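You operate a simulated robot arm through the tools that you are given. There is no shell and no other tool. Be economical: measure what you need, move in short steps, check, and stop when the job is done.

The job below is to be done with a simulated robot arm. You get a single attempt, and the scene is never put back.

## Task
Fetch the orange oil can and stand it on top of the controller on the top of the test desk.

It is judged by the outcome, as a careful person would: the job done as asked, and still so three seconds after it is handed in. It fails if anything else is knocked over, pushed out of place, dropped, spilled or broken.

## Robot
A 7-joint arm with a two-finger parallel gripper, fixed in place. Base frame: the origin is at the foot of the arm, x ahead of it, y to its left, z up; the work surface is at about z = 0.85. Units: m, rad, N and s.
With the tool pointing down near the work surface it reaches from about 0.24 to 0.68 m from the base axis. Its first joint turns from -1.152 to 1.152 rad. Payload 2.4 kg.
The tool frame sits at the grasp point between the pads (the TCP): z along the fingers, y along the line on which they close. The tips reach 0.03 m beyond it. The gripper opens to 0.094 m. The fingers are 0.028 m wide and 0.01 m thick; the gripper's body (0.05 by 0.096 m) begins 0.055 m behind the TCP.
Orientation is that of the tool frame in the base frame, as [roll, pitch, yaw] about the fixed x, y, z axes, in that order (R = Rz(yaw) Ry(pitch) Rx(roll)). With the fingers straight down and closing along the base's y, the tool's x points along the base's -x, its y along +y and its z along -z.

## Interface
- The arm moves only by the tool arm_command. Its argument "commands" is a list of rows, each an object (a shift or turn left out is 0, a gripper value left out holds the last) with "delta_pos": the shift along the tool's x, y, z in units of 150 mm (1.0 is 150 mm), a list of three; "spin": the turn about the tool's z in units of 45 degrees (1.0 is 45 degrees). In form: [{"delta_pos": [x, y, z], "spin": spin}, ...]. A call has 1 to 10 rows; each row is the pose to reach, as a shift and turn from the pose commanded when the call began, along the tool's axes at that moment. "jaw" is the closure in counts, from 0 (fully open) to 255 (shut), set as the call begins (left out, the last holds). A call with a number of a shift or a turn outside -1 to 1 is refused whole. Rows are played at 5 a second. More than 0.05 m and 0.15 rad between two rows, or a gripper value outside its range, and nothing of the call is played. Where a pose cannot be reached the arm comes as near as it can. A force on the tool above 40 N (or 10 N above the force at the start of the call, whichever is more), or a blocked arm, ends the call early, and 0.2 s more pass. Each finger travels about 0.153 m/s and halts on what it meets, pressing with about 38 N; the grip force reading is that of the motor and also rises with nothing between the fingers. The clock runs only during rows and for 0.2 s after the last one: add rows that repeat a pose to give the fingers time. It gives the time, the measured TCP pose, the force on the tool (base axes), the opening and the grip force at its end, in the units of the frame above (readings bear some noise), and new pictures: "pictures" is both (left out), scene, wrist or none.
- Cameras (640 x 400 px; columns grow to the right, rows downward): "scene" is fixed at [0.0649, 0.5034, 1.4412]; the picture's right is [-0.48, -0.88, 0.00], its down [-0.60, 0.33, -0.73] and it looks along [0.64, -0.35, -0.68] (base axes); focal length 291 px, centre (320, 200). "wrist" rides on the gripper at [-0.037, 0, -0.058] in the tool frame; the picture's right is [0.00, -1.00, 0.00], its down [0.97, 0.00, -0.24] and it looks along [0.24, 0.00, 0.97] (tool axes); focal length 218 px, centre (320, 200). There is no depth. A picture from a camera that has moved, and an enlarged one, comes with that camera's place and axes in the base frame and with its lens. The place of the scene camera against the robot may be out by one fixed shift of up to 0.025 m in any direction.
- enlarge(camera, box): a new picture of the part [left, top, right, bottom] of that camera's present view, enlarged. The clock stands still meanwhile.
- sign_off(): hands the job in; it is judged then, once.

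Go step by step. Nothing tells you positions but the pictures and the camera data: compare them with the known pose of the tool, close in by small moves and look again before you grip or let go. The budget is 90 turns and 170 pictures, counting those below and the enlarged ones. Unless the task says otherwise, let go and move clear before handing in, and close with one line.

The tools are called after "Call:" as name(argument=value, ...) on one line, values as JSON. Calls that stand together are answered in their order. arm_command: Moves the arm, as the interface text tells. Its arguments: {"type":"object","properties":{"commands":{"type":"array"},"jaw":{"type":"number"},"pictures":{"type":"string","enum":["both","scene","wrist","none"]}},"required":["commands"]} The other tools are called the same way: enlarge (camera, box) takes an enlarged picture of a part of a camera's view; sign_off () hands the job in.

At the start:

```text
clock: 0.0
ee_pos: [0.3108, 0.1795, 1.2106]
ee_rot: [3.141, 0.0, -3.141]
wrist_force: [-0.2, -0.2, 0.0]
width: 0.0939
grasp_force: 0.1
```

scene: 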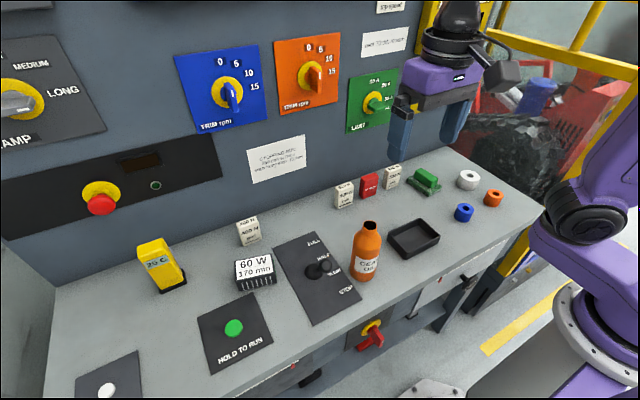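
wrist: 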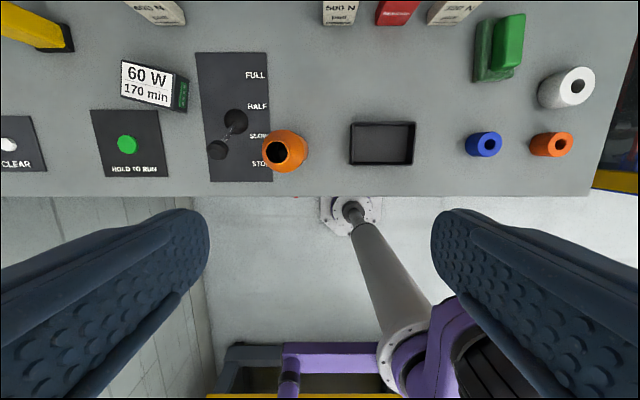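

I see the orange oil can near the front edge of the desk, beside a lever panel. I'll look closer at the candidates for the "controller".

Call:
enlarge(camera="scene", box=[120, 200, 300, 312])

Call:
enlarge(camera="scene", box=[270, 150, 530, 312])

Call:
enlarge(camera="wrist", box=[0, 0, 320, 200])

```text
3.56 times, centred on (210, 256) of scene
camera zoom: at [0.0649, 0.5034, 1.4412], right [-0.48, -0.88, 0.0], down [-0.6, 0.33, -0.73], along [0.64, -0.35, -0.68], focal length 1034 px, centre (711, 1)
```

zoom: 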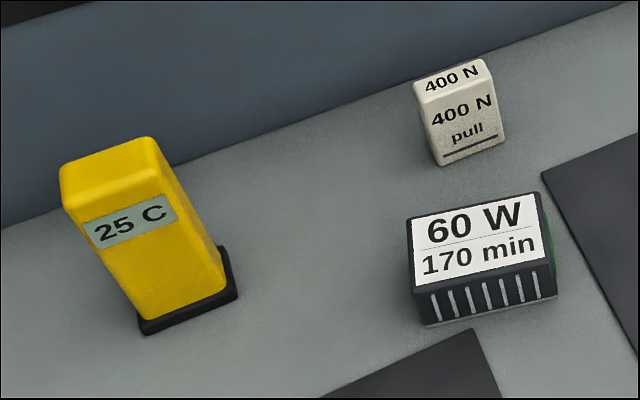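

```text
2.46 times, centred on (400, 231) of scene
camera zoom: at [0.0649, 0.5034, 1.4412], right [-0.48, -0.88, 0.0], down [-0.6, 0.33, -0.73], along [0.64, -0.35, -0.68], focal length 716 px, centre (123, 124)
```

zoom: 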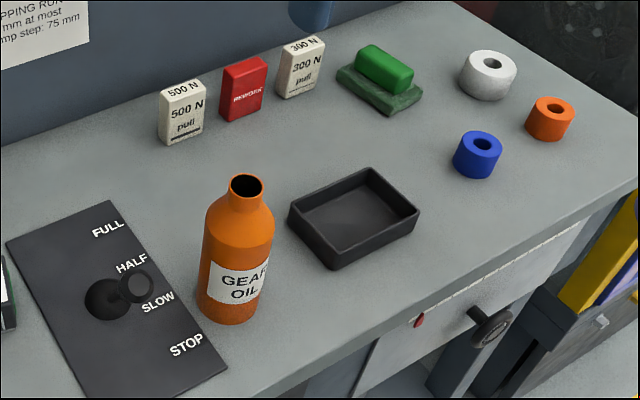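

```text
2.00 times, centred on (160, 100) of wrist
camera zoom: at [0.3466, 0.1799, 1.2685], right [0.0, -1.0, 0.0], down [-0.97, 0.0, 0.24], along [-0.24, 0.0, -0.97], focal length 436 px, centre (640, 400)
```

zoom: 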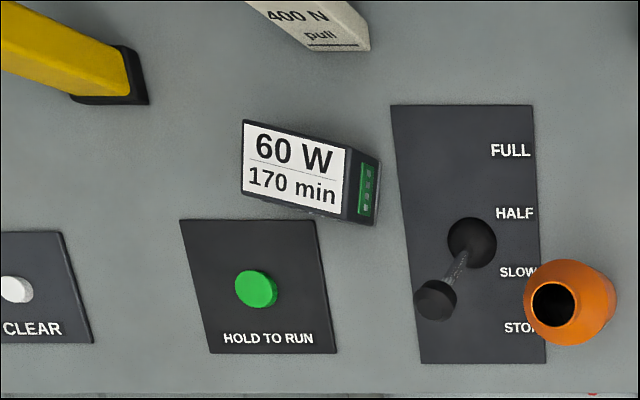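

The black finned box with a green terminal block ("60 W / 170 min") looks like the controller; the yellow one is a thermometer. The can mouth is at roughly (0.341, 0.228, 1.03). I'll read the wall note, zoom in on both objects, and move above the can.

Call:
enlarge(camera="scene", box=[235, 125, 315, 175])

Call:
enlarge(camera="scene", box=[304, 210, 432, 290])

Call:
enlarge(camera="scene", box=[216, 245, 296, 295])

Call:
arm_command(commands=[{"delta_pos": [-0.1, 0.16, 0]}, {"delta_pos": [-0.2, 0.32, 0]}, {"delta_pos": [-0.2, 0.32, 0]}])

```text
8.00 times, centred on (275, 150) of scene
camera zoom: at [0.0649, 0.5034, 1.4412], right [-0.48, -0.88, 0.0], down [-0.6, 0.33, -0.73], along [0.64, -0.35, -0.68], focal length 2327 px, centre (680, 600)
```

zoom: 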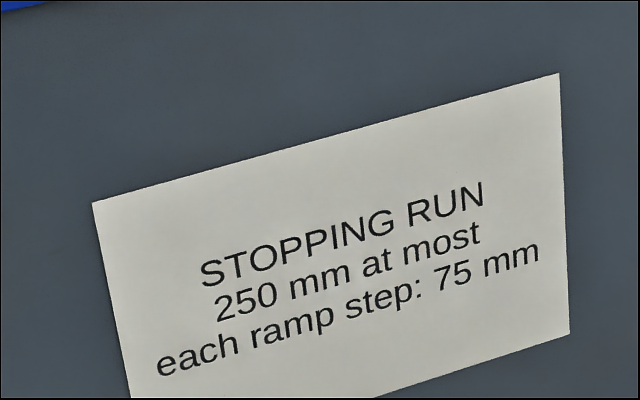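

```text
5.00 times, centred on (368, 250) of scene
camera zoom: at [0.0649, 0.5034, 1.4412], right [-0.48, -0.88, 0.0], down [-0.6, 0.33, -0.73], along [0.64, -0.35, -0.68], focal length 1454 px, centre (80, -50)
```

zoom: 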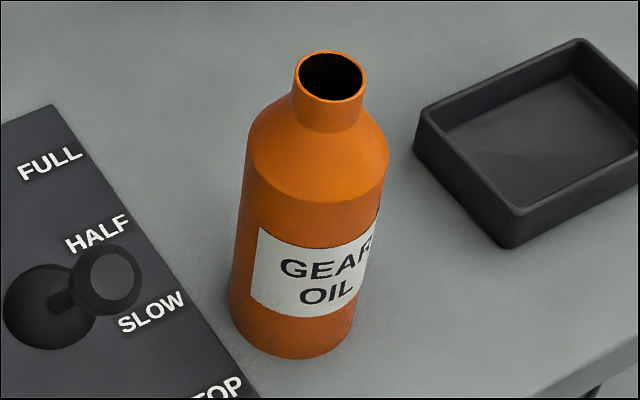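

```text
8.00 times, centred on (256, 270) of scene
camera zoom: at [0.0649, 0.5034, 1.4412], right [-0.48, -0.88, 0.0], down [-0.6, 0.33, -0.73], along [0.64, -0.35, -0.68], focal length 2327 px, centre (832, -360)
```

zoom: 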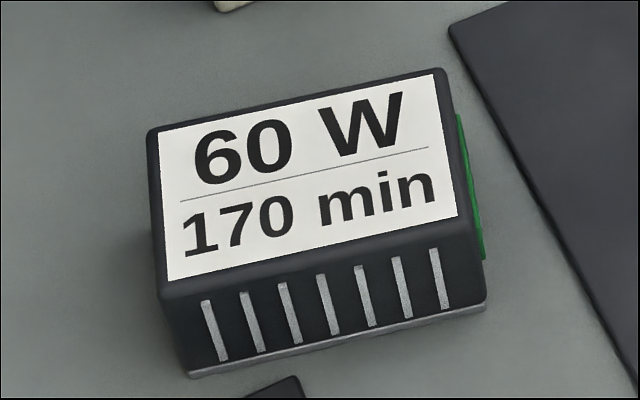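

```text
clock: 0.8
ee_pos: [0.3414, 0.2297, 1.2103]
ee_rot: [-3.142, 0.0, -3.141]
wrist_force: [-0.6, -0.3, 0.2]
width: 0.0937
grasp_force: 0.1
camera wrist: at [0.3771, 0.2288, 1.2685], right [0.0, -1.0, 0.0], down [-0.97, 0.0, 0.24], along [-0.24, 0.0, -0.97], focal length 218 px, centre (320, 200)
```

scene: 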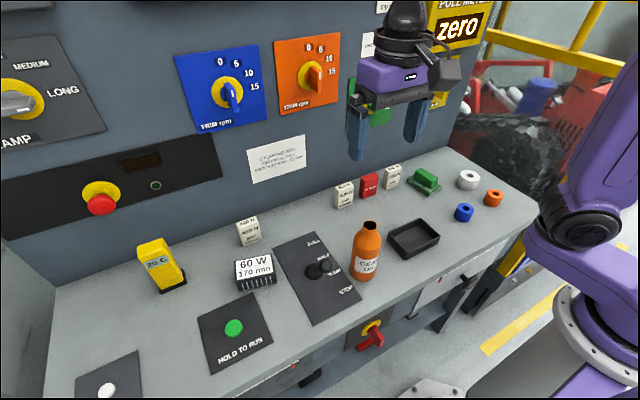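
wrist: 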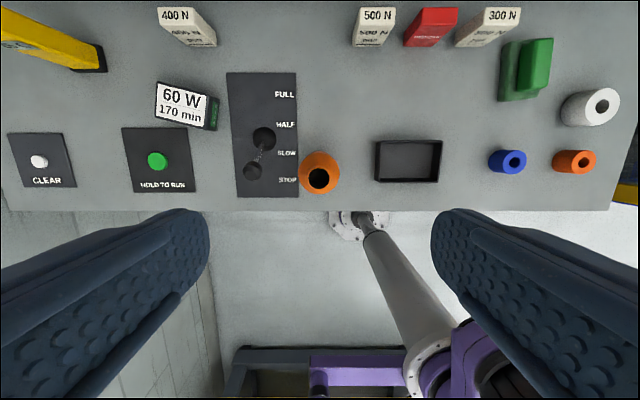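

The gripper is centred over the can: mouth near (0.342, 0.229, 1.02), body about 61 mm wide, and the shoulder begins near z 0.965. I'll descend to just above the mouth and look again.

Call:
arm_command(commands=[{"delta_pos": [0, 0, 0.3]}, {"delta_pos": [0, 0, 0.6]}, {"delta_pos": [0, 0, 0.9]}, {"delta_pos": [0, 0, 0.9]}])

Call:
enlarge(camera="scene", box=[304, 190, 464, 290])

```text
clock: 1.8
ee_pos: [0.3403, 0.2253, 1.0758]
ee_rot: [-3.141, 0.0, 3.141]
wrist_force: [0.4, -0.2, 0.5]
width: 0.0939
grasp_force: 0.0
camera wrist: at [0.377, 0.2255, 1.1336], right [0.0, -1.0, 0.0], down [-0.97, 0.0, 0.24], along [-0.24, 0.0, -0.97], focal length 218 px, centre (320, 200)
```

scene: 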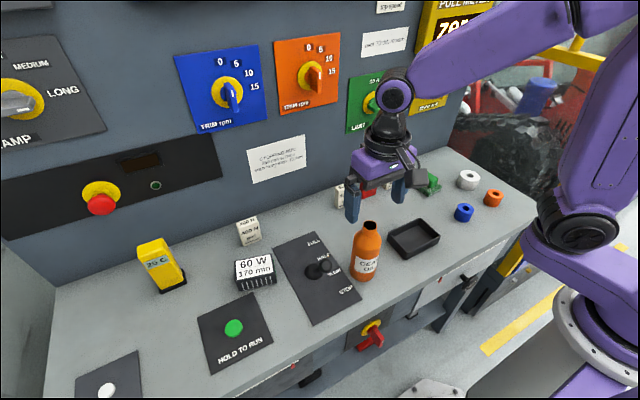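
wrist: 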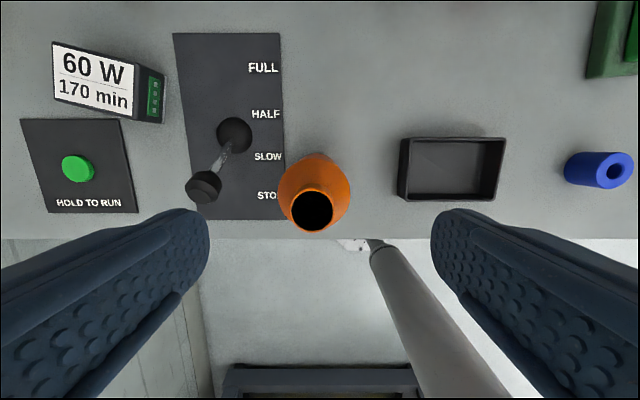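

```text
4.00 times, centred on (384, 240) of scene
camera zoom: at [0.0649, 0.5034, 1.4412], right [-0.48, -0.88, 0.0], down [-0.6, 0.33, -0.73], along [0.64, -0.35, -0.68], focal length 1163 px, centre (64, 40)
```

zoom: 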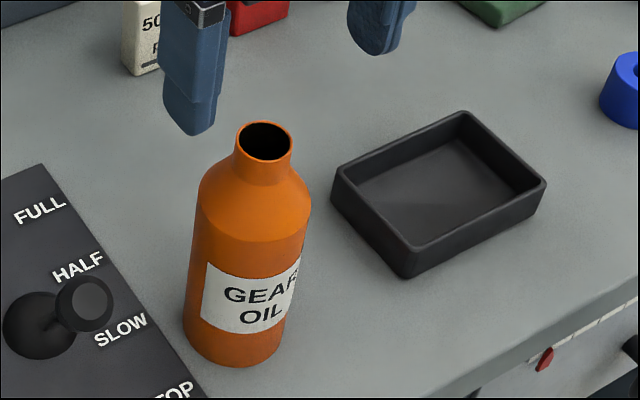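

The can's axis is near (0.3405, 0.2295), with the mouth at about z 1.015. I'll shift 3 mm in +y, lower partway around the shoulder, and check the clearance.

Call:
arm_command(commands=[{"delta_pos": [0, 0.023, 0]}, {"delta_pos": [0, 0.023, 0.2]}, {"delta_pos": [0, 0.023, 0.45]}, {"delta_pos": [0, 0.023, 0.45]}])

Call:
enlarge(camera="scene", box=[304, 190, 464, 290])

```text
clock: 2.8
ee_pos: [0.3399, 0.2306, 1.0089]
ee_rot: [3.142, 0.0, -3.141]
wrist_force: [-0.2, 0.2, -0.2]
width: 0.0938
grasp_force: 0.0
camera wrist: at [0.3764, 0.2309, 1.0658], right [0.0, -1.0, 0.0], down [-0.97, 0.0, 0.24], along [-0.24, 0.0, -0.97], focal length 218 px, centre (320, 200)
```

scene: 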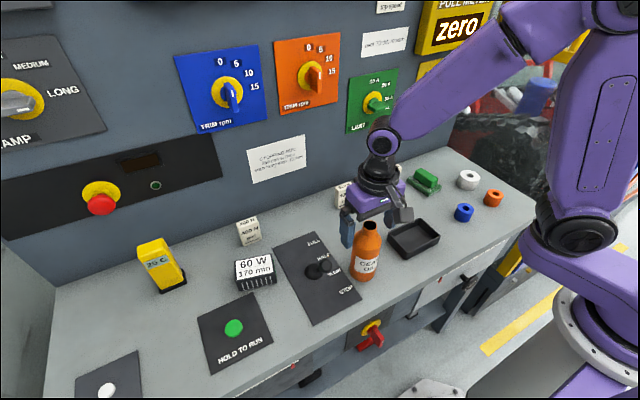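
wrist: 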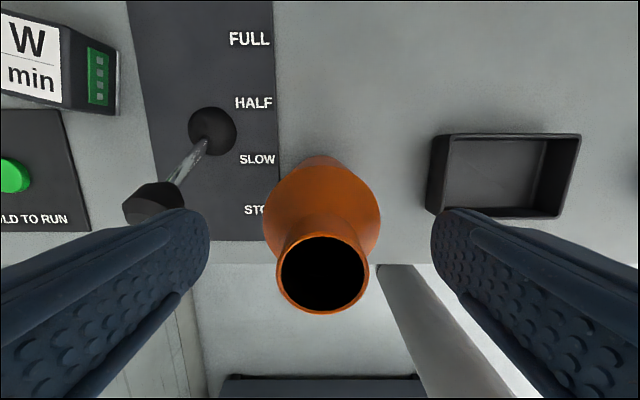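

```text
4.00 times, centred on (384, 240) of scene
camera zoom: at [0.0649, 0.5034, 1.4412], right [-0.48, -0.88, 0.0], down [-0.6, 0.33, -0.73], along [0.64, -0.35, -0.68], focal length 1163 px, centre (64, 40)
```

zoom: 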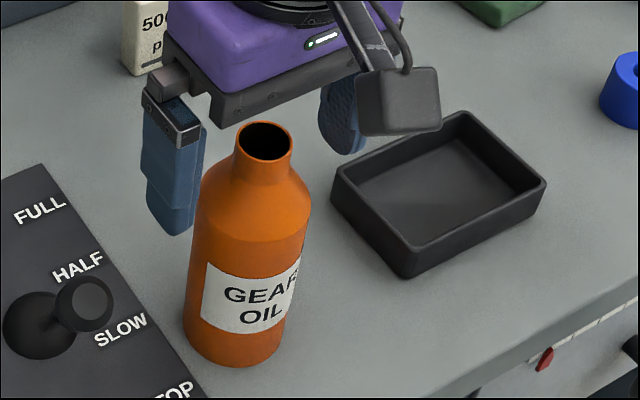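

The can is centred between the open fingers, with the mouth at about z 1.009. I'll lower to a TCP height of 0.965, which keeps the palm about 1 cm above the mouth, and look before closing.

Call:
arm_command(commands=[{"delta_pos": [0, 0, 0.15]}, {"delta_pos": [0, 0, 0.293]}, {"delta_pos": [0, 0, 0.293]}])

Call:
enlarge(camera="scene", box=[304, 190, 464, 290])

```text
clock: 3.6
ee_pos: [0.3406, 0.2306, 0.9623]
ee_rot: [-3.141, -0.001, 3.141]
wrist_force: [-0.7, 0.0, 0.0]
width: 0.0941
grasp_force: 0.0
camera wrist: at [0.3767, 0.2317, 1.0215], right [0.0, -1.0, 0.0], down [-0.97, 0.0, 0.24], along [-0.24, 0.0, -0.97], focal length 218 px, centre (320, 200)
```

scene: 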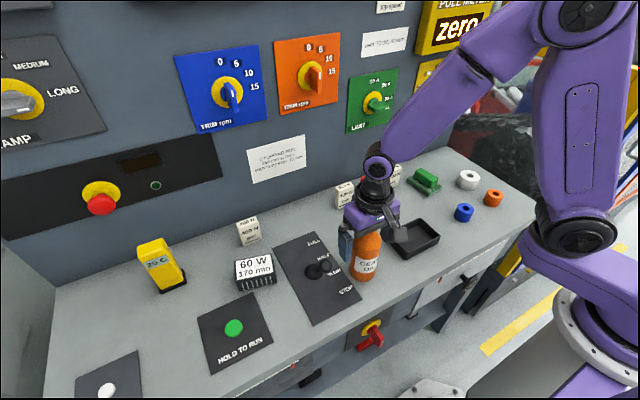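
wrist: 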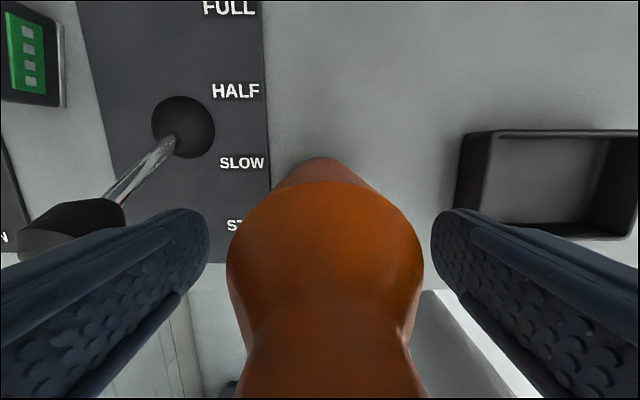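

```text
4.00 times, centred on (384, 240) of scene
camera zoom: at [0.0649, 0.5034, 1.4412], right [-0.48, -0.88, 0.0], down [-0.6, 0.33, -0.73], along [0.64, -0.35, -0.68], focal length 1163 px, centre (64, 40)
```

zoom: 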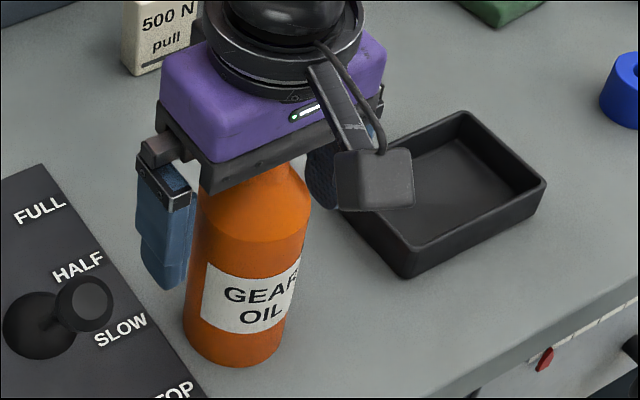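

The fingertips are clearly below the shoulder, and no force shows. Closing on the can now.

Call:
arm_command(commands=[{"delta_pos": [0, 0, 0]}, {"delta_pos": [0, 0, 0]}, {"delta_pos": [0, 0, 0]}, {"delta_pos": [0, 0, 0]}], jaw=255)

Call:
enlarge(camera="scene", box=[304, 190, 464, 290])

```text
clock: 4.6
ee_pos: [0.3401, 0.2328, 0.9629]
ee_rot: [3.141, -0.001, 3.141]
wrist_force: [-0.9, 0.1, 0.6]
width: 0.0574
grasp_force: 38.0
camera wrist: at [0.3768, 0.2317, 1.0218], right [0.0, -1.0, 0.0], down [-0.97, 0.0, 0.24], along [-0.24, 0.0, -0.97], focal length 218 px, centre (320, 200)
```

scene: 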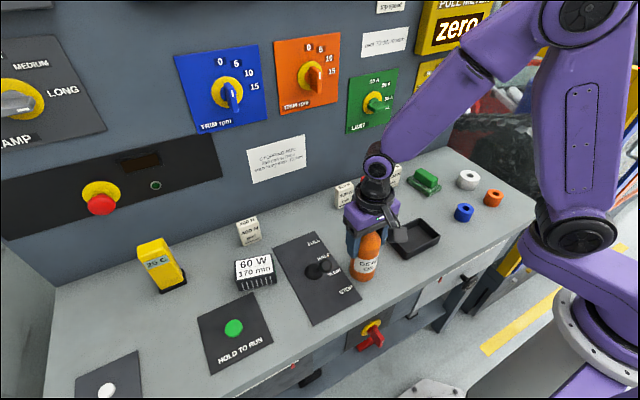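
wrist: 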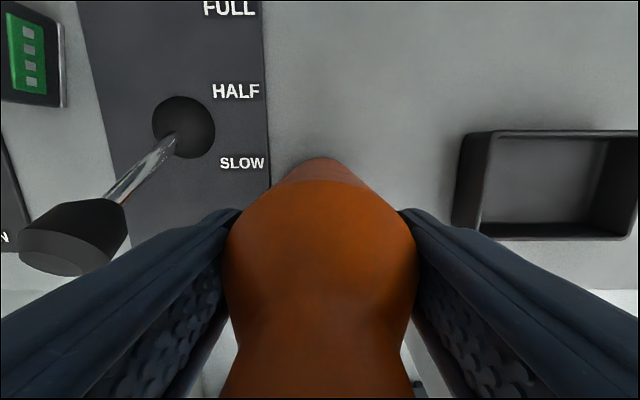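

```text
4.00 times, centred on (384, 240) of scene
camera zoom: at [0.0649, 0.5034, 1.4412], right [-0.48, -0.88, 0.0], down [-0.6, 0.33, -0.73], along [0.64, -0.35, -0.68], focal length 1163 px, centre (64, 40)
```

zoom: 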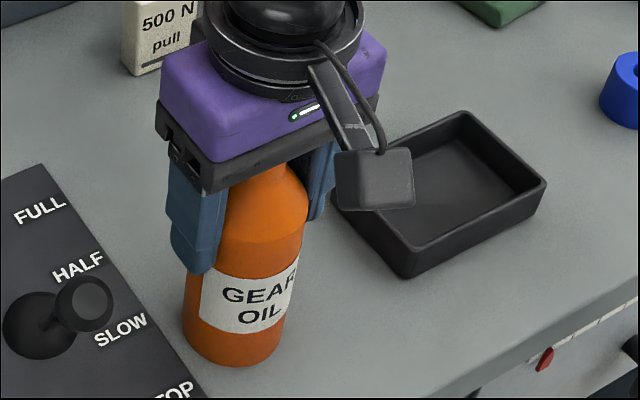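

The grip is firm (57 mm, 38 N). I'll lift straight up by 12 cm.

Call:
arm_command(commands=[{"delta_pos": [0, 0, -0.1]}, {"delta_pos": [0, 0, -0.25]}, {"delta_pos": [0, 0, -0.4]}, {"delta_pos": [0, 0, -0.6]}, {"delta_pos": [0, 0, -0.8]}, {"delta_pos": [0, 0, -0.8]}])

Call:
enlarge(camera="scene", box=[304, 150, 464, 250])

```text
clock: 6.0
ee_pos: [0.3391, 0.2321, 1.0841]
ee_rot: [3.141, -0.001, -3.141]
wrist_force: [0.2, -0.2, -2.7]
width: 0.0579
grasp_force: 37.9
camera wrist: at [0.3763, 0.2329, 1.1422], right [0.0, -1.0, 0.0], down [-0.97, 0.0, 0.24], along [-0.24, 0.0, -0.97], focal length 218 px, centre (320, 200)
```

scene: 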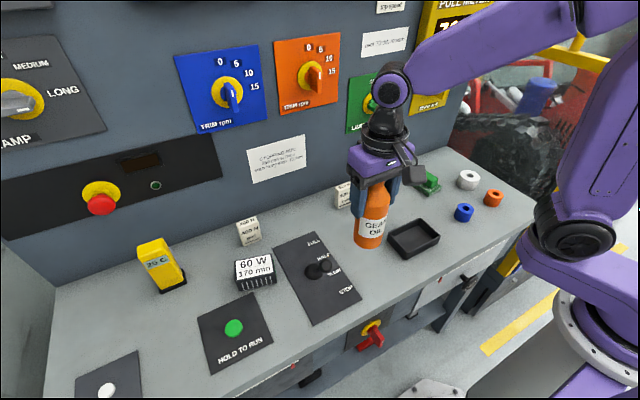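
wrist: 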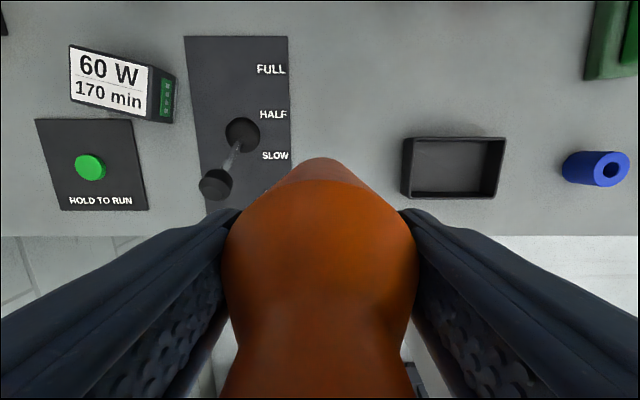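

```text
4.00 times, centred on (384, 200) of scene
camera zoom: at [0.0649, 0.5034, 1.4412], right [-0.48, -0.88, 0.0], down [-0.6, 0.33, -0.73], along [0.64, -0.35, -0.68], focal length 1163 px, centre (64, 200)
```

zoom: 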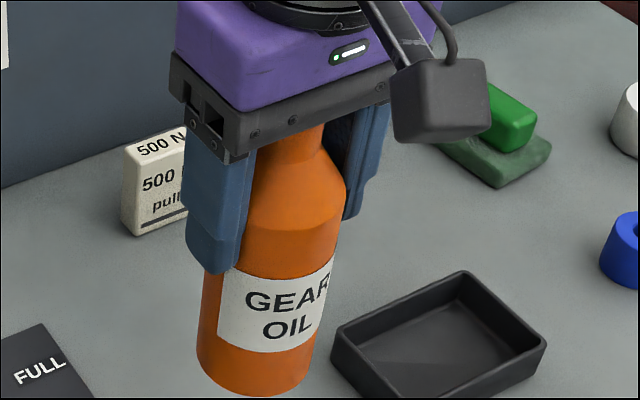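

The can is held and lifted, and weighs about 0.28 kg. I place the controller's top centre near (0.439, 0.445, 0.90), so I'll move halfway and measure again.

Call:
arm_command(commands=[{"delta_pos": [-0.03, 0.1, 0]}, {"delta_pos": [-0.09, 0.28, 0]}, {"delta_pos": [-0.16, 0.48, 0]}, {"delta_pos": [-0.2, 0.65, 0]}, {"delta_pos": [-0.2, 0.7, 0]}, {"delta_pos": [-0.2, 0.7, 0]}])

Call:
enlarge(camera="wrist", box=[128, 0, 384, 160])

```text
clock: 7.4
ee_pos: [0.3705, 0.3354, 1.0836]
ee_rot: [-3.14, 0.001, -3.141]
wrist_force: [-0.7, 0.1, -2.9]
width: 0.0572
grasp_force: 38.4
camera wrist: at [0.407, 0.3366, 1.1414], right [0.0, -1.0, 0.0], down [-0.97, 0.0, 0.24], along [-0.24, 0.0, -0.97], focal length 218 px, centre (320, 200)
```

scene: 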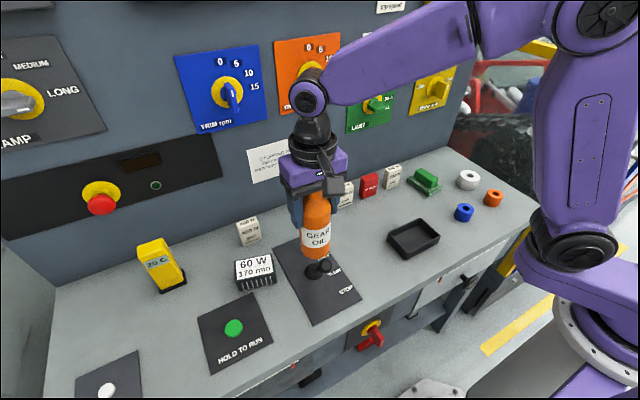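
wrist: 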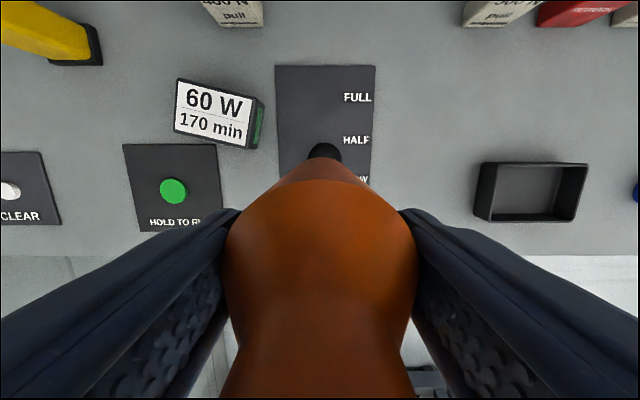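

```text
2.50 times, centred on (256, 80) of wrist
camera zoom: at [0.407, 0.3366, 1.1414], right [0.0, -1.0, 0.0], down [-0.97, 0.0, 0.24], along [-0.24, 0.0, -0.97], focal length 546 px, centre (480, 500)
```

zoom: 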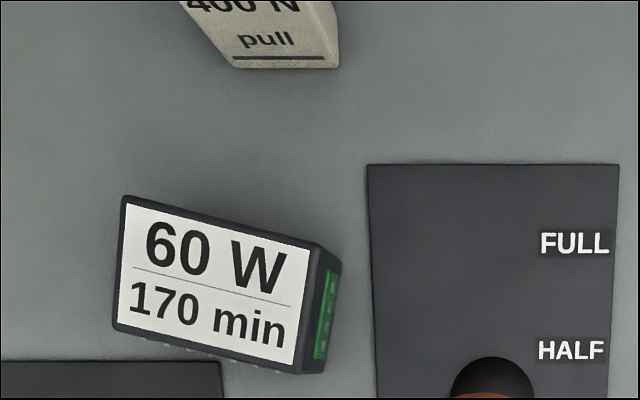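

The controller's top is about 80 × 54 mm, centred near (0.4395, 0.450) with its top at about z 0.895. I'll move the can over that point at the current height.

Call:
arm_command(commands=[{"delta_pos": [-0.06, 0.1, 0]}, {"delta_pos": [-0.18, 0.3, 0]}, {"delta_pos": [-0.31, 0.5, 0]}, {"delta_pos": [-0.41, 0.68, 0]}, {"delta_pos": [-0.463, 0.76, 0]}, {"delta_pos": [-0.463, 0.76, 0]}, {"delta_pos": [-0.463, 0.76, 0]}])

Call:
enlarge(camera="scene", box=[176, 190, 336, 290])

```text
clock: 9.0
ee_pos: [0.4392, 0.4492, 1.0839]
ee_rot: [3.14, 0.001, 3.141]
wrist_force: [-0.1, 0.4, -2.4]
width: 0.0572
grasp_force: 38.2
camera wrist: at [0.4763, 0.4499, 1.1421], right [0.0, -1.0, 0.0], down [-0.97, 0.0, 0.24], along [-0.24, 0.0, -0.97], focal length 218 px, centre (320, 200)
```

scene: 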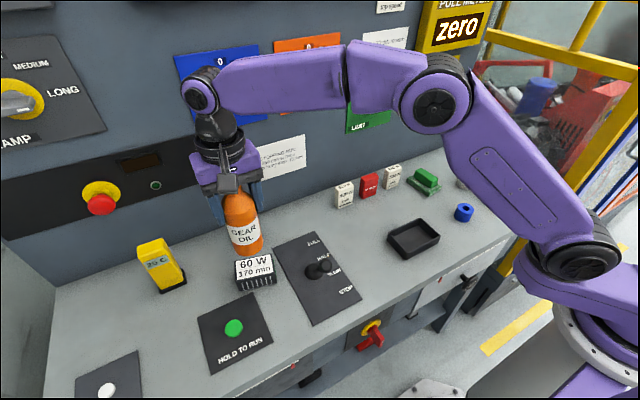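
wrist: 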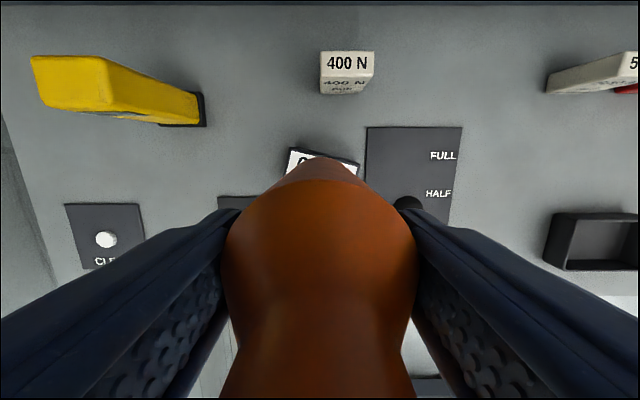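

```text
4.00 times, centred on (256, 240) of scene
camera zoom: at [0.0649, 0.5035, 1.4412], right [-0.48, -0.88, 0.0], down [-0.6, 0.33, -0.73], along [0.64, -0.35, -0.68], focal length 1163 px, centre (576, 40)
```

zoom: 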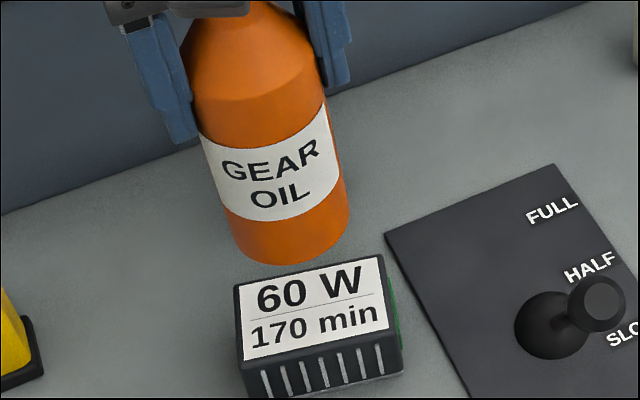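

The can is aligned above the controller to within a couple of mm. I'll lower to about 15 mm above its top and check.

Call:
arm_command(commands=[{"delta_pos": [0, 0, 0.12]}, {"delta_pos": [0, 0, 0.25]}, {"delta_pos": [0, 0, 0.36]}, {"delta_pos": [0, 0, 0.4]}, {"delta_pos": [0, 0, 0.4]}])

Call:
enlarge(camera="scene", box=[200, 220, 312, 290])

```text
clock: 10.2
ee_pos: [0.4404, 0.4493, 1.0229]
ee_rot: [-3.14, 0.001, -3.141]
wrist_force: [0.4, -0.8, -3.3]
width: 0.0573
grasp_force: 38.2
camera wrist: at [0.4771, 0.4507, 1.0811], right [0.0, -1.0, 0.0], down [-0.97, 0.0, 0.24], along [-0.24, 0.0, -0.97], focal length 218 px, centre (320, 200)
```

scene: 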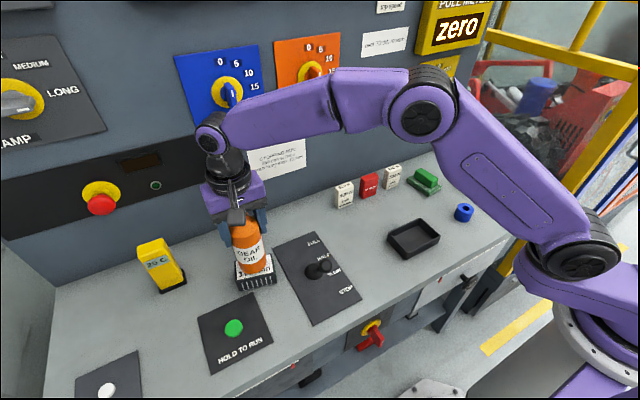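
wrist: 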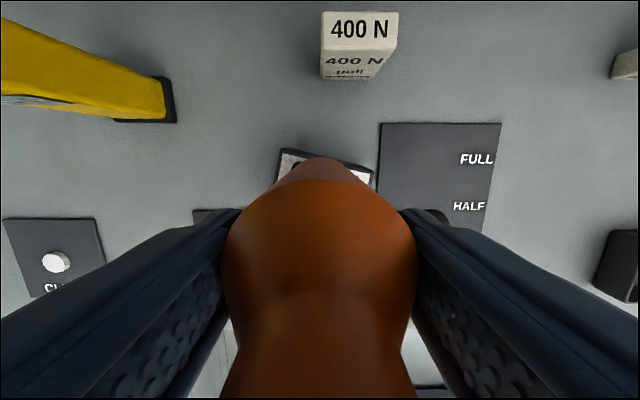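

```text
5.71 times, centred on (256, 255) of scene
camera zoom: at [0.0649, 0.5035, 1.4412], right [-0.48, -0.88, 0.0], down [-0.6, 0.33, -0.73], along [0.64, -0.35, -0.68], focal length 1662 px, centre (686, -114)
```

zoom: 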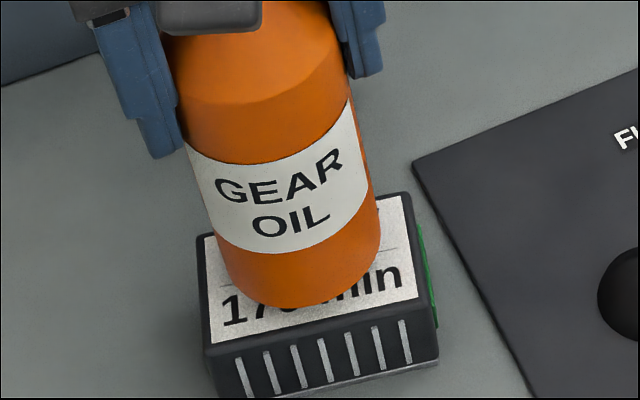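

Alignment is good, with a 2 mm correction in -y still to make. I'll make it and come down gently.

Call:
arm_command(commands=[{"delta_pos": [0, -0.014, 0]}, {"delta_pos": [0, -0.014, 0.025]}, {"delta_pos": [0, -0.014, 0.045]}, {"delta_pos": [0, -0.014, 0.06]}, {"delta_pos": [0, -0.014, 0.07]}, {"delta_pos": [0, -0.014, 0.075]}, {"delta_pos": [0, -0.014, 0.075]}], pictures="none")

Call:
enlarge(camera="scene", box=[200, 220, 312, 290])

```text
clock: 11.8
ee_pos: [0.4391, 0.4467, 1.0112]
ee_rot: [-3.14, 0.0, 3.14]
wrist_force: [-0.6, -0.6, -2.7]
width: 0.0573
grasp_force: 38.3
```

```text
5.71 times, centred on (256, 255) of scene
camera zoom: at [0.0649, 0.5035, 1.4412], right [-0.48, -0.88, 0.0], down [-0.6, 0.33, -0.73], along [0.64, -0.35, -0.68], focal length 1662 px, centre (686, -114)
```

zoom: 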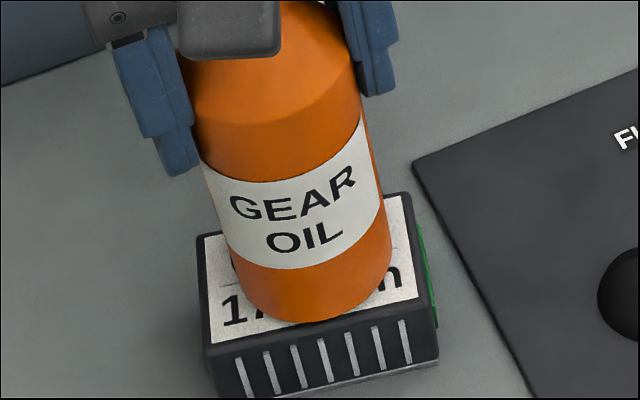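

The can is centred and not touching yet. I'll lower in small steps, watching the force.

Call:
arm_command(commands=[{"delta_pos": [0, 0, 0.01]}, {"delta_pos": [0, 0, 0.02]}, {"delta_pos": [0, 0, 0.02]}], pictures="none")

```text
clock: 12.6
ee_pos: [0.4407, 0.4471, 1.0095]
ee_rot: [3.141, -0.001, 3.141]
wrist_force: [-0.7, 0.3, -2.9]
width: 0.0573
grasp_force: 38.0
```

Call:
arm_command(commands=[{"delta_pos": [0, 0, 0.01]}, {"delta_pos": [0, 0, 0.015]}, {"delta_pos": [0, 0, 0.015]}], pictures="none")

Call:
enlarge(camera="scene", box=[200, 220, 312, 290])

```text
clock: 13.4
ee_pos: [0.4395, 0.4488, 1.0078]
ee_rot: [3.141, 0.0, -3.141]
wrist_force: [0.2, 0.1, -2.1]
width: 0.0575
grasp_force: 38.1
```

```text
5.71 times, centred on (256, 255) of scene
camera zoom: at [0.0649, 0.5035, 1.4412], right [-0.48, -0.88, 0.0], down [-0.6, 0.33, -0.73], along [0.64, -0.35, -0.68], focal length 1662 px, centre (686, -114)
```

zoom: 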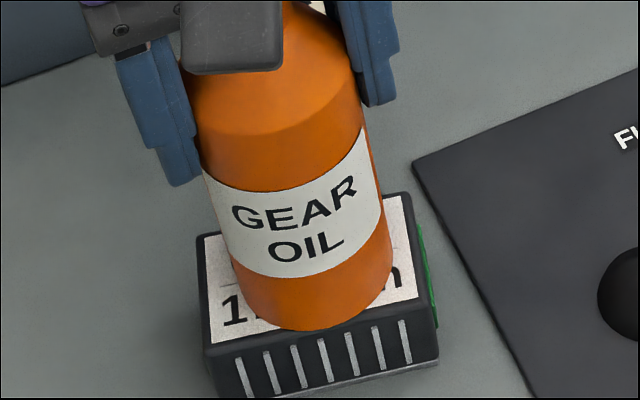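

Call:
arm_command(commands=[{"delta_pos": [0, 0, 0.007]}, {"delta_pos": [0, 0, 0.012]}, {"delta_pos": [0, 0, 0.012]}], pictures="none")

```text
clock: 14.2
ee_pos: [0.4403, 0.4476, 1.007]
ee_rot: [3.14, 0.003, -3.14]
wrist_force: [-2.1, -4.6, 15.1]
width: 0.0573
grasp_force: 37.9
```

Contact: the force on the tool jumped to +15 N. I'll ease up slightly to unload it and look before releasing.

Call:
arm_command(commands=[{"delta_pos": [0, 0, -0.004]}, {"delta_pos": [0, 0, -0.006]}, {"delta_pos": [0, 0, -0.006]}], pictures="none")

Call:
enlarge(camera="scene", box=[200, 220, 312, 290])

```text
clock: 15.0
ee_pos: [0.44, 0.4468, 1.0065]
ee_rot: [3.14, 0.001, -3.14]
wrist_force: [0.7, -2.0, 11.7]
width: 0.0573
grasp_force: 38.2
```

```text
5.71 times, centred on (256, 255) of scene
camera zoom: at [0.0647, 0.5032, 1.4413], right [-0.48, -0.88, 0.0], down [-0.6, 0.33, -0.73], along [0.64, -0.35, -0.68], focal length 1662 px, centre (686, -114)
```

zoom: 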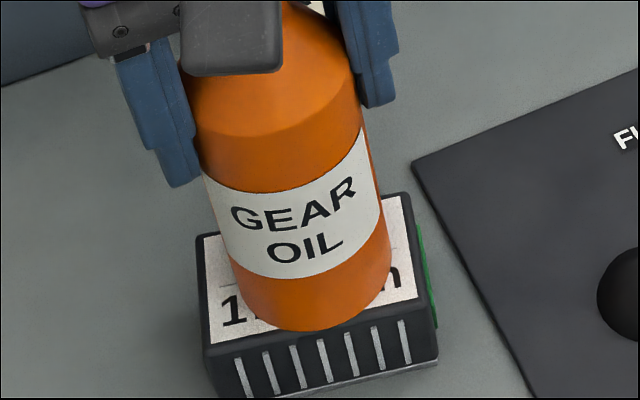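

Call:
arm_command(commands=[{"delta_pos": [0, 0, -0.004]}, {"delta_pos": [0, 0, -0.005]}, {"delta_pos": [0, 0, -0.005]}], pictures="none")

```text
clock: 15.8
ee_pos: [0.4398, 0.4485, 1.0066]
ee_rot: [-3.139, -0.001, -3.141]
wrist_force: [1.1, 1.1, -0.9]
width: 0.0575
grasp_force: 37.7
```

The tool force is now about -1 N, so the can's weight mostly rests on the controller. Opening the jaws.

Call:
arm_command(commands=[{"delta_pos": [0, 0, 0]}, {"delta_pos": [0, 0, 0]}, {"delta_pos": [0, 0, 0]}, {"delta_pos": [0, 0, 0]}], jaw=0)

Call:
enlarge(camera="scene", box=[200, 220, 312, 290])

```text
clock: 16.8
ee_pos: [0.4391, 0.4473, 1.0074]
ee_rot: [3.141, -0.002, 3.141]
wrist_force: [0.2, -0.9, -0.6]
width: 0.094
grasp_force: 0.0
camera wrist: at [0.4762, 0.4481, 1.0663], right [0.0, -1.0, 0.0], down [-0.97, 0.0, 0.24], along [-0.24, 0.0, -0.97], focal length 218 px, centre (320, 200)
```

scene: 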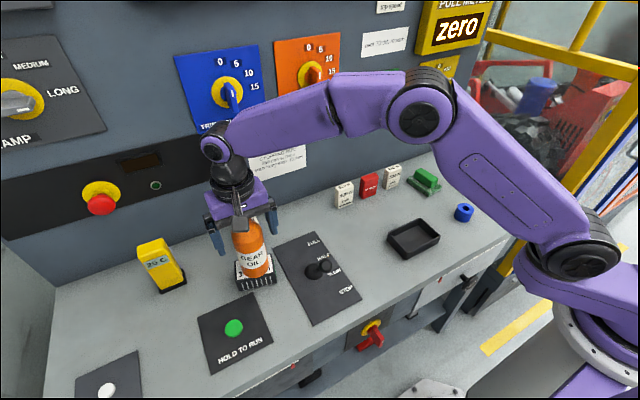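
wrist: 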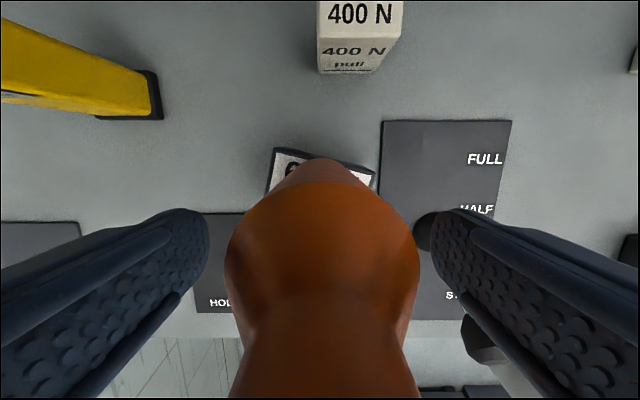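

```text
5.71 times, centred on (256, 255) of scene
camera zoom: at [0.0649, 0.5034, 1.4412], right [-0.48, -0.88, 0.0], down [-0.6, 0.33, -0.73], along [0.64, -0.35, -0.68], focal length 1662 px, centre (686, -114)
```

zoom: 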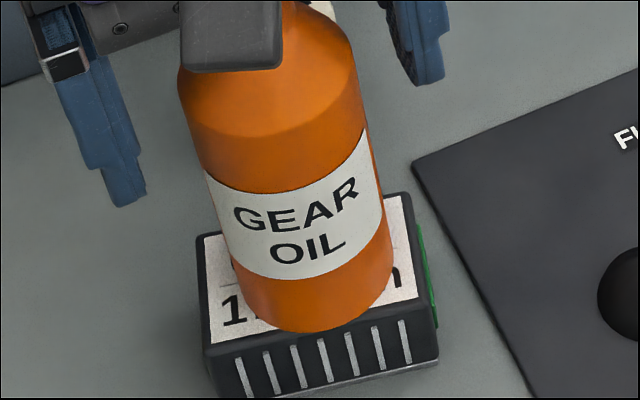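

The can stands freely on the controller with both fingers clear of it. I'll retreat straight up.

Call:
arm_command(commands=[{"delta_pos": [0, 0, -0.1]}, {"delta_pos": [0, 0, -0.3]}, {"delta_pos": [0, 0, -0.6]}, {"delta_pos": [0, 0, -0.9]}, {"delta_pos": [0, 0, -1.0]}, {"delta_pos": [0, 0, -1.0]}, {"delta_pos": [0, 0, -1.0]}])

Call:
enlarge(camera="scene", box=[184, 190, 344, 290])

```text
clock: 18.4
ee_pos: [0.4412, 0.447, 1.1577]
ee_rot: [-3.141, 0.0, 3.141]
wrist_force: [0.7, 0.7, -0.1]
width: 0.0939
grasp_force: 0.0
camera wrist: at [0.4762, 0.4474, 1.2162], right [0.0, -1.0, 0.0], down [-0.97, 0.0, 0.24], along [-0.24, 0.0, -0.97], focal length 218 px, centre (320, 200)
```

scene: 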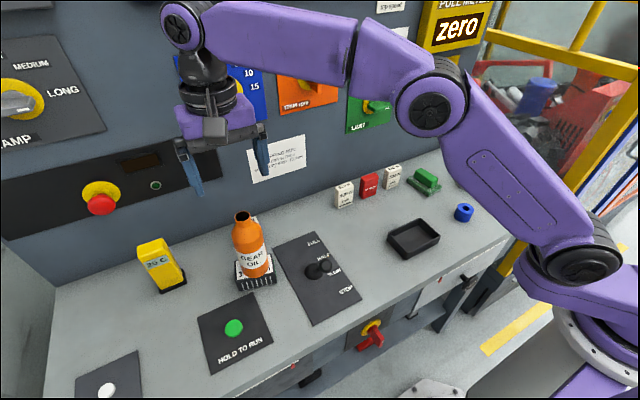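
wrist: 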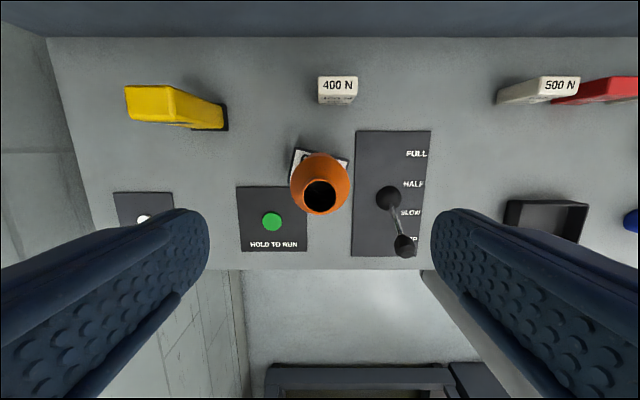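

```text
4.00 times, centred on (264, 240) of scene
camera zoom: at [0.0649, 0.5034, 1.4412], right [-0.48, -0.88, 0.0], down [-0.6, 0.33, -0.73], along [0.64, -0.35, -0.68], focal length 1163 px, centre (544, 40)
```

zoom: 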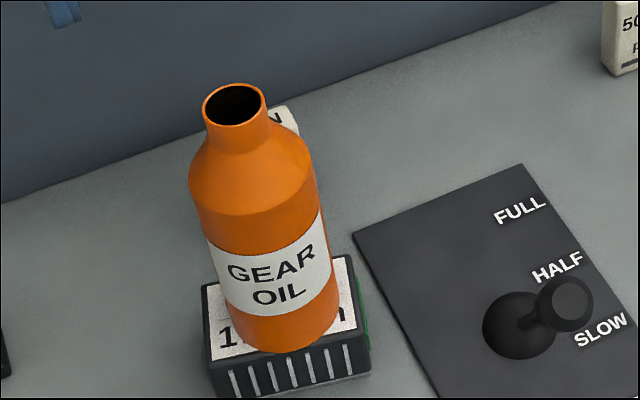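

The can stands upright on the controller, nothing else has moved, and the arm is clear. Handing in.

Call:
sign_off()

```text
The job is handed in.
```

The orange oil can is standing upright on top of the controller (I took this to be the black "60 W / 170 min" box). The gripper has let go and moved clear, and I saw nothing else moved.
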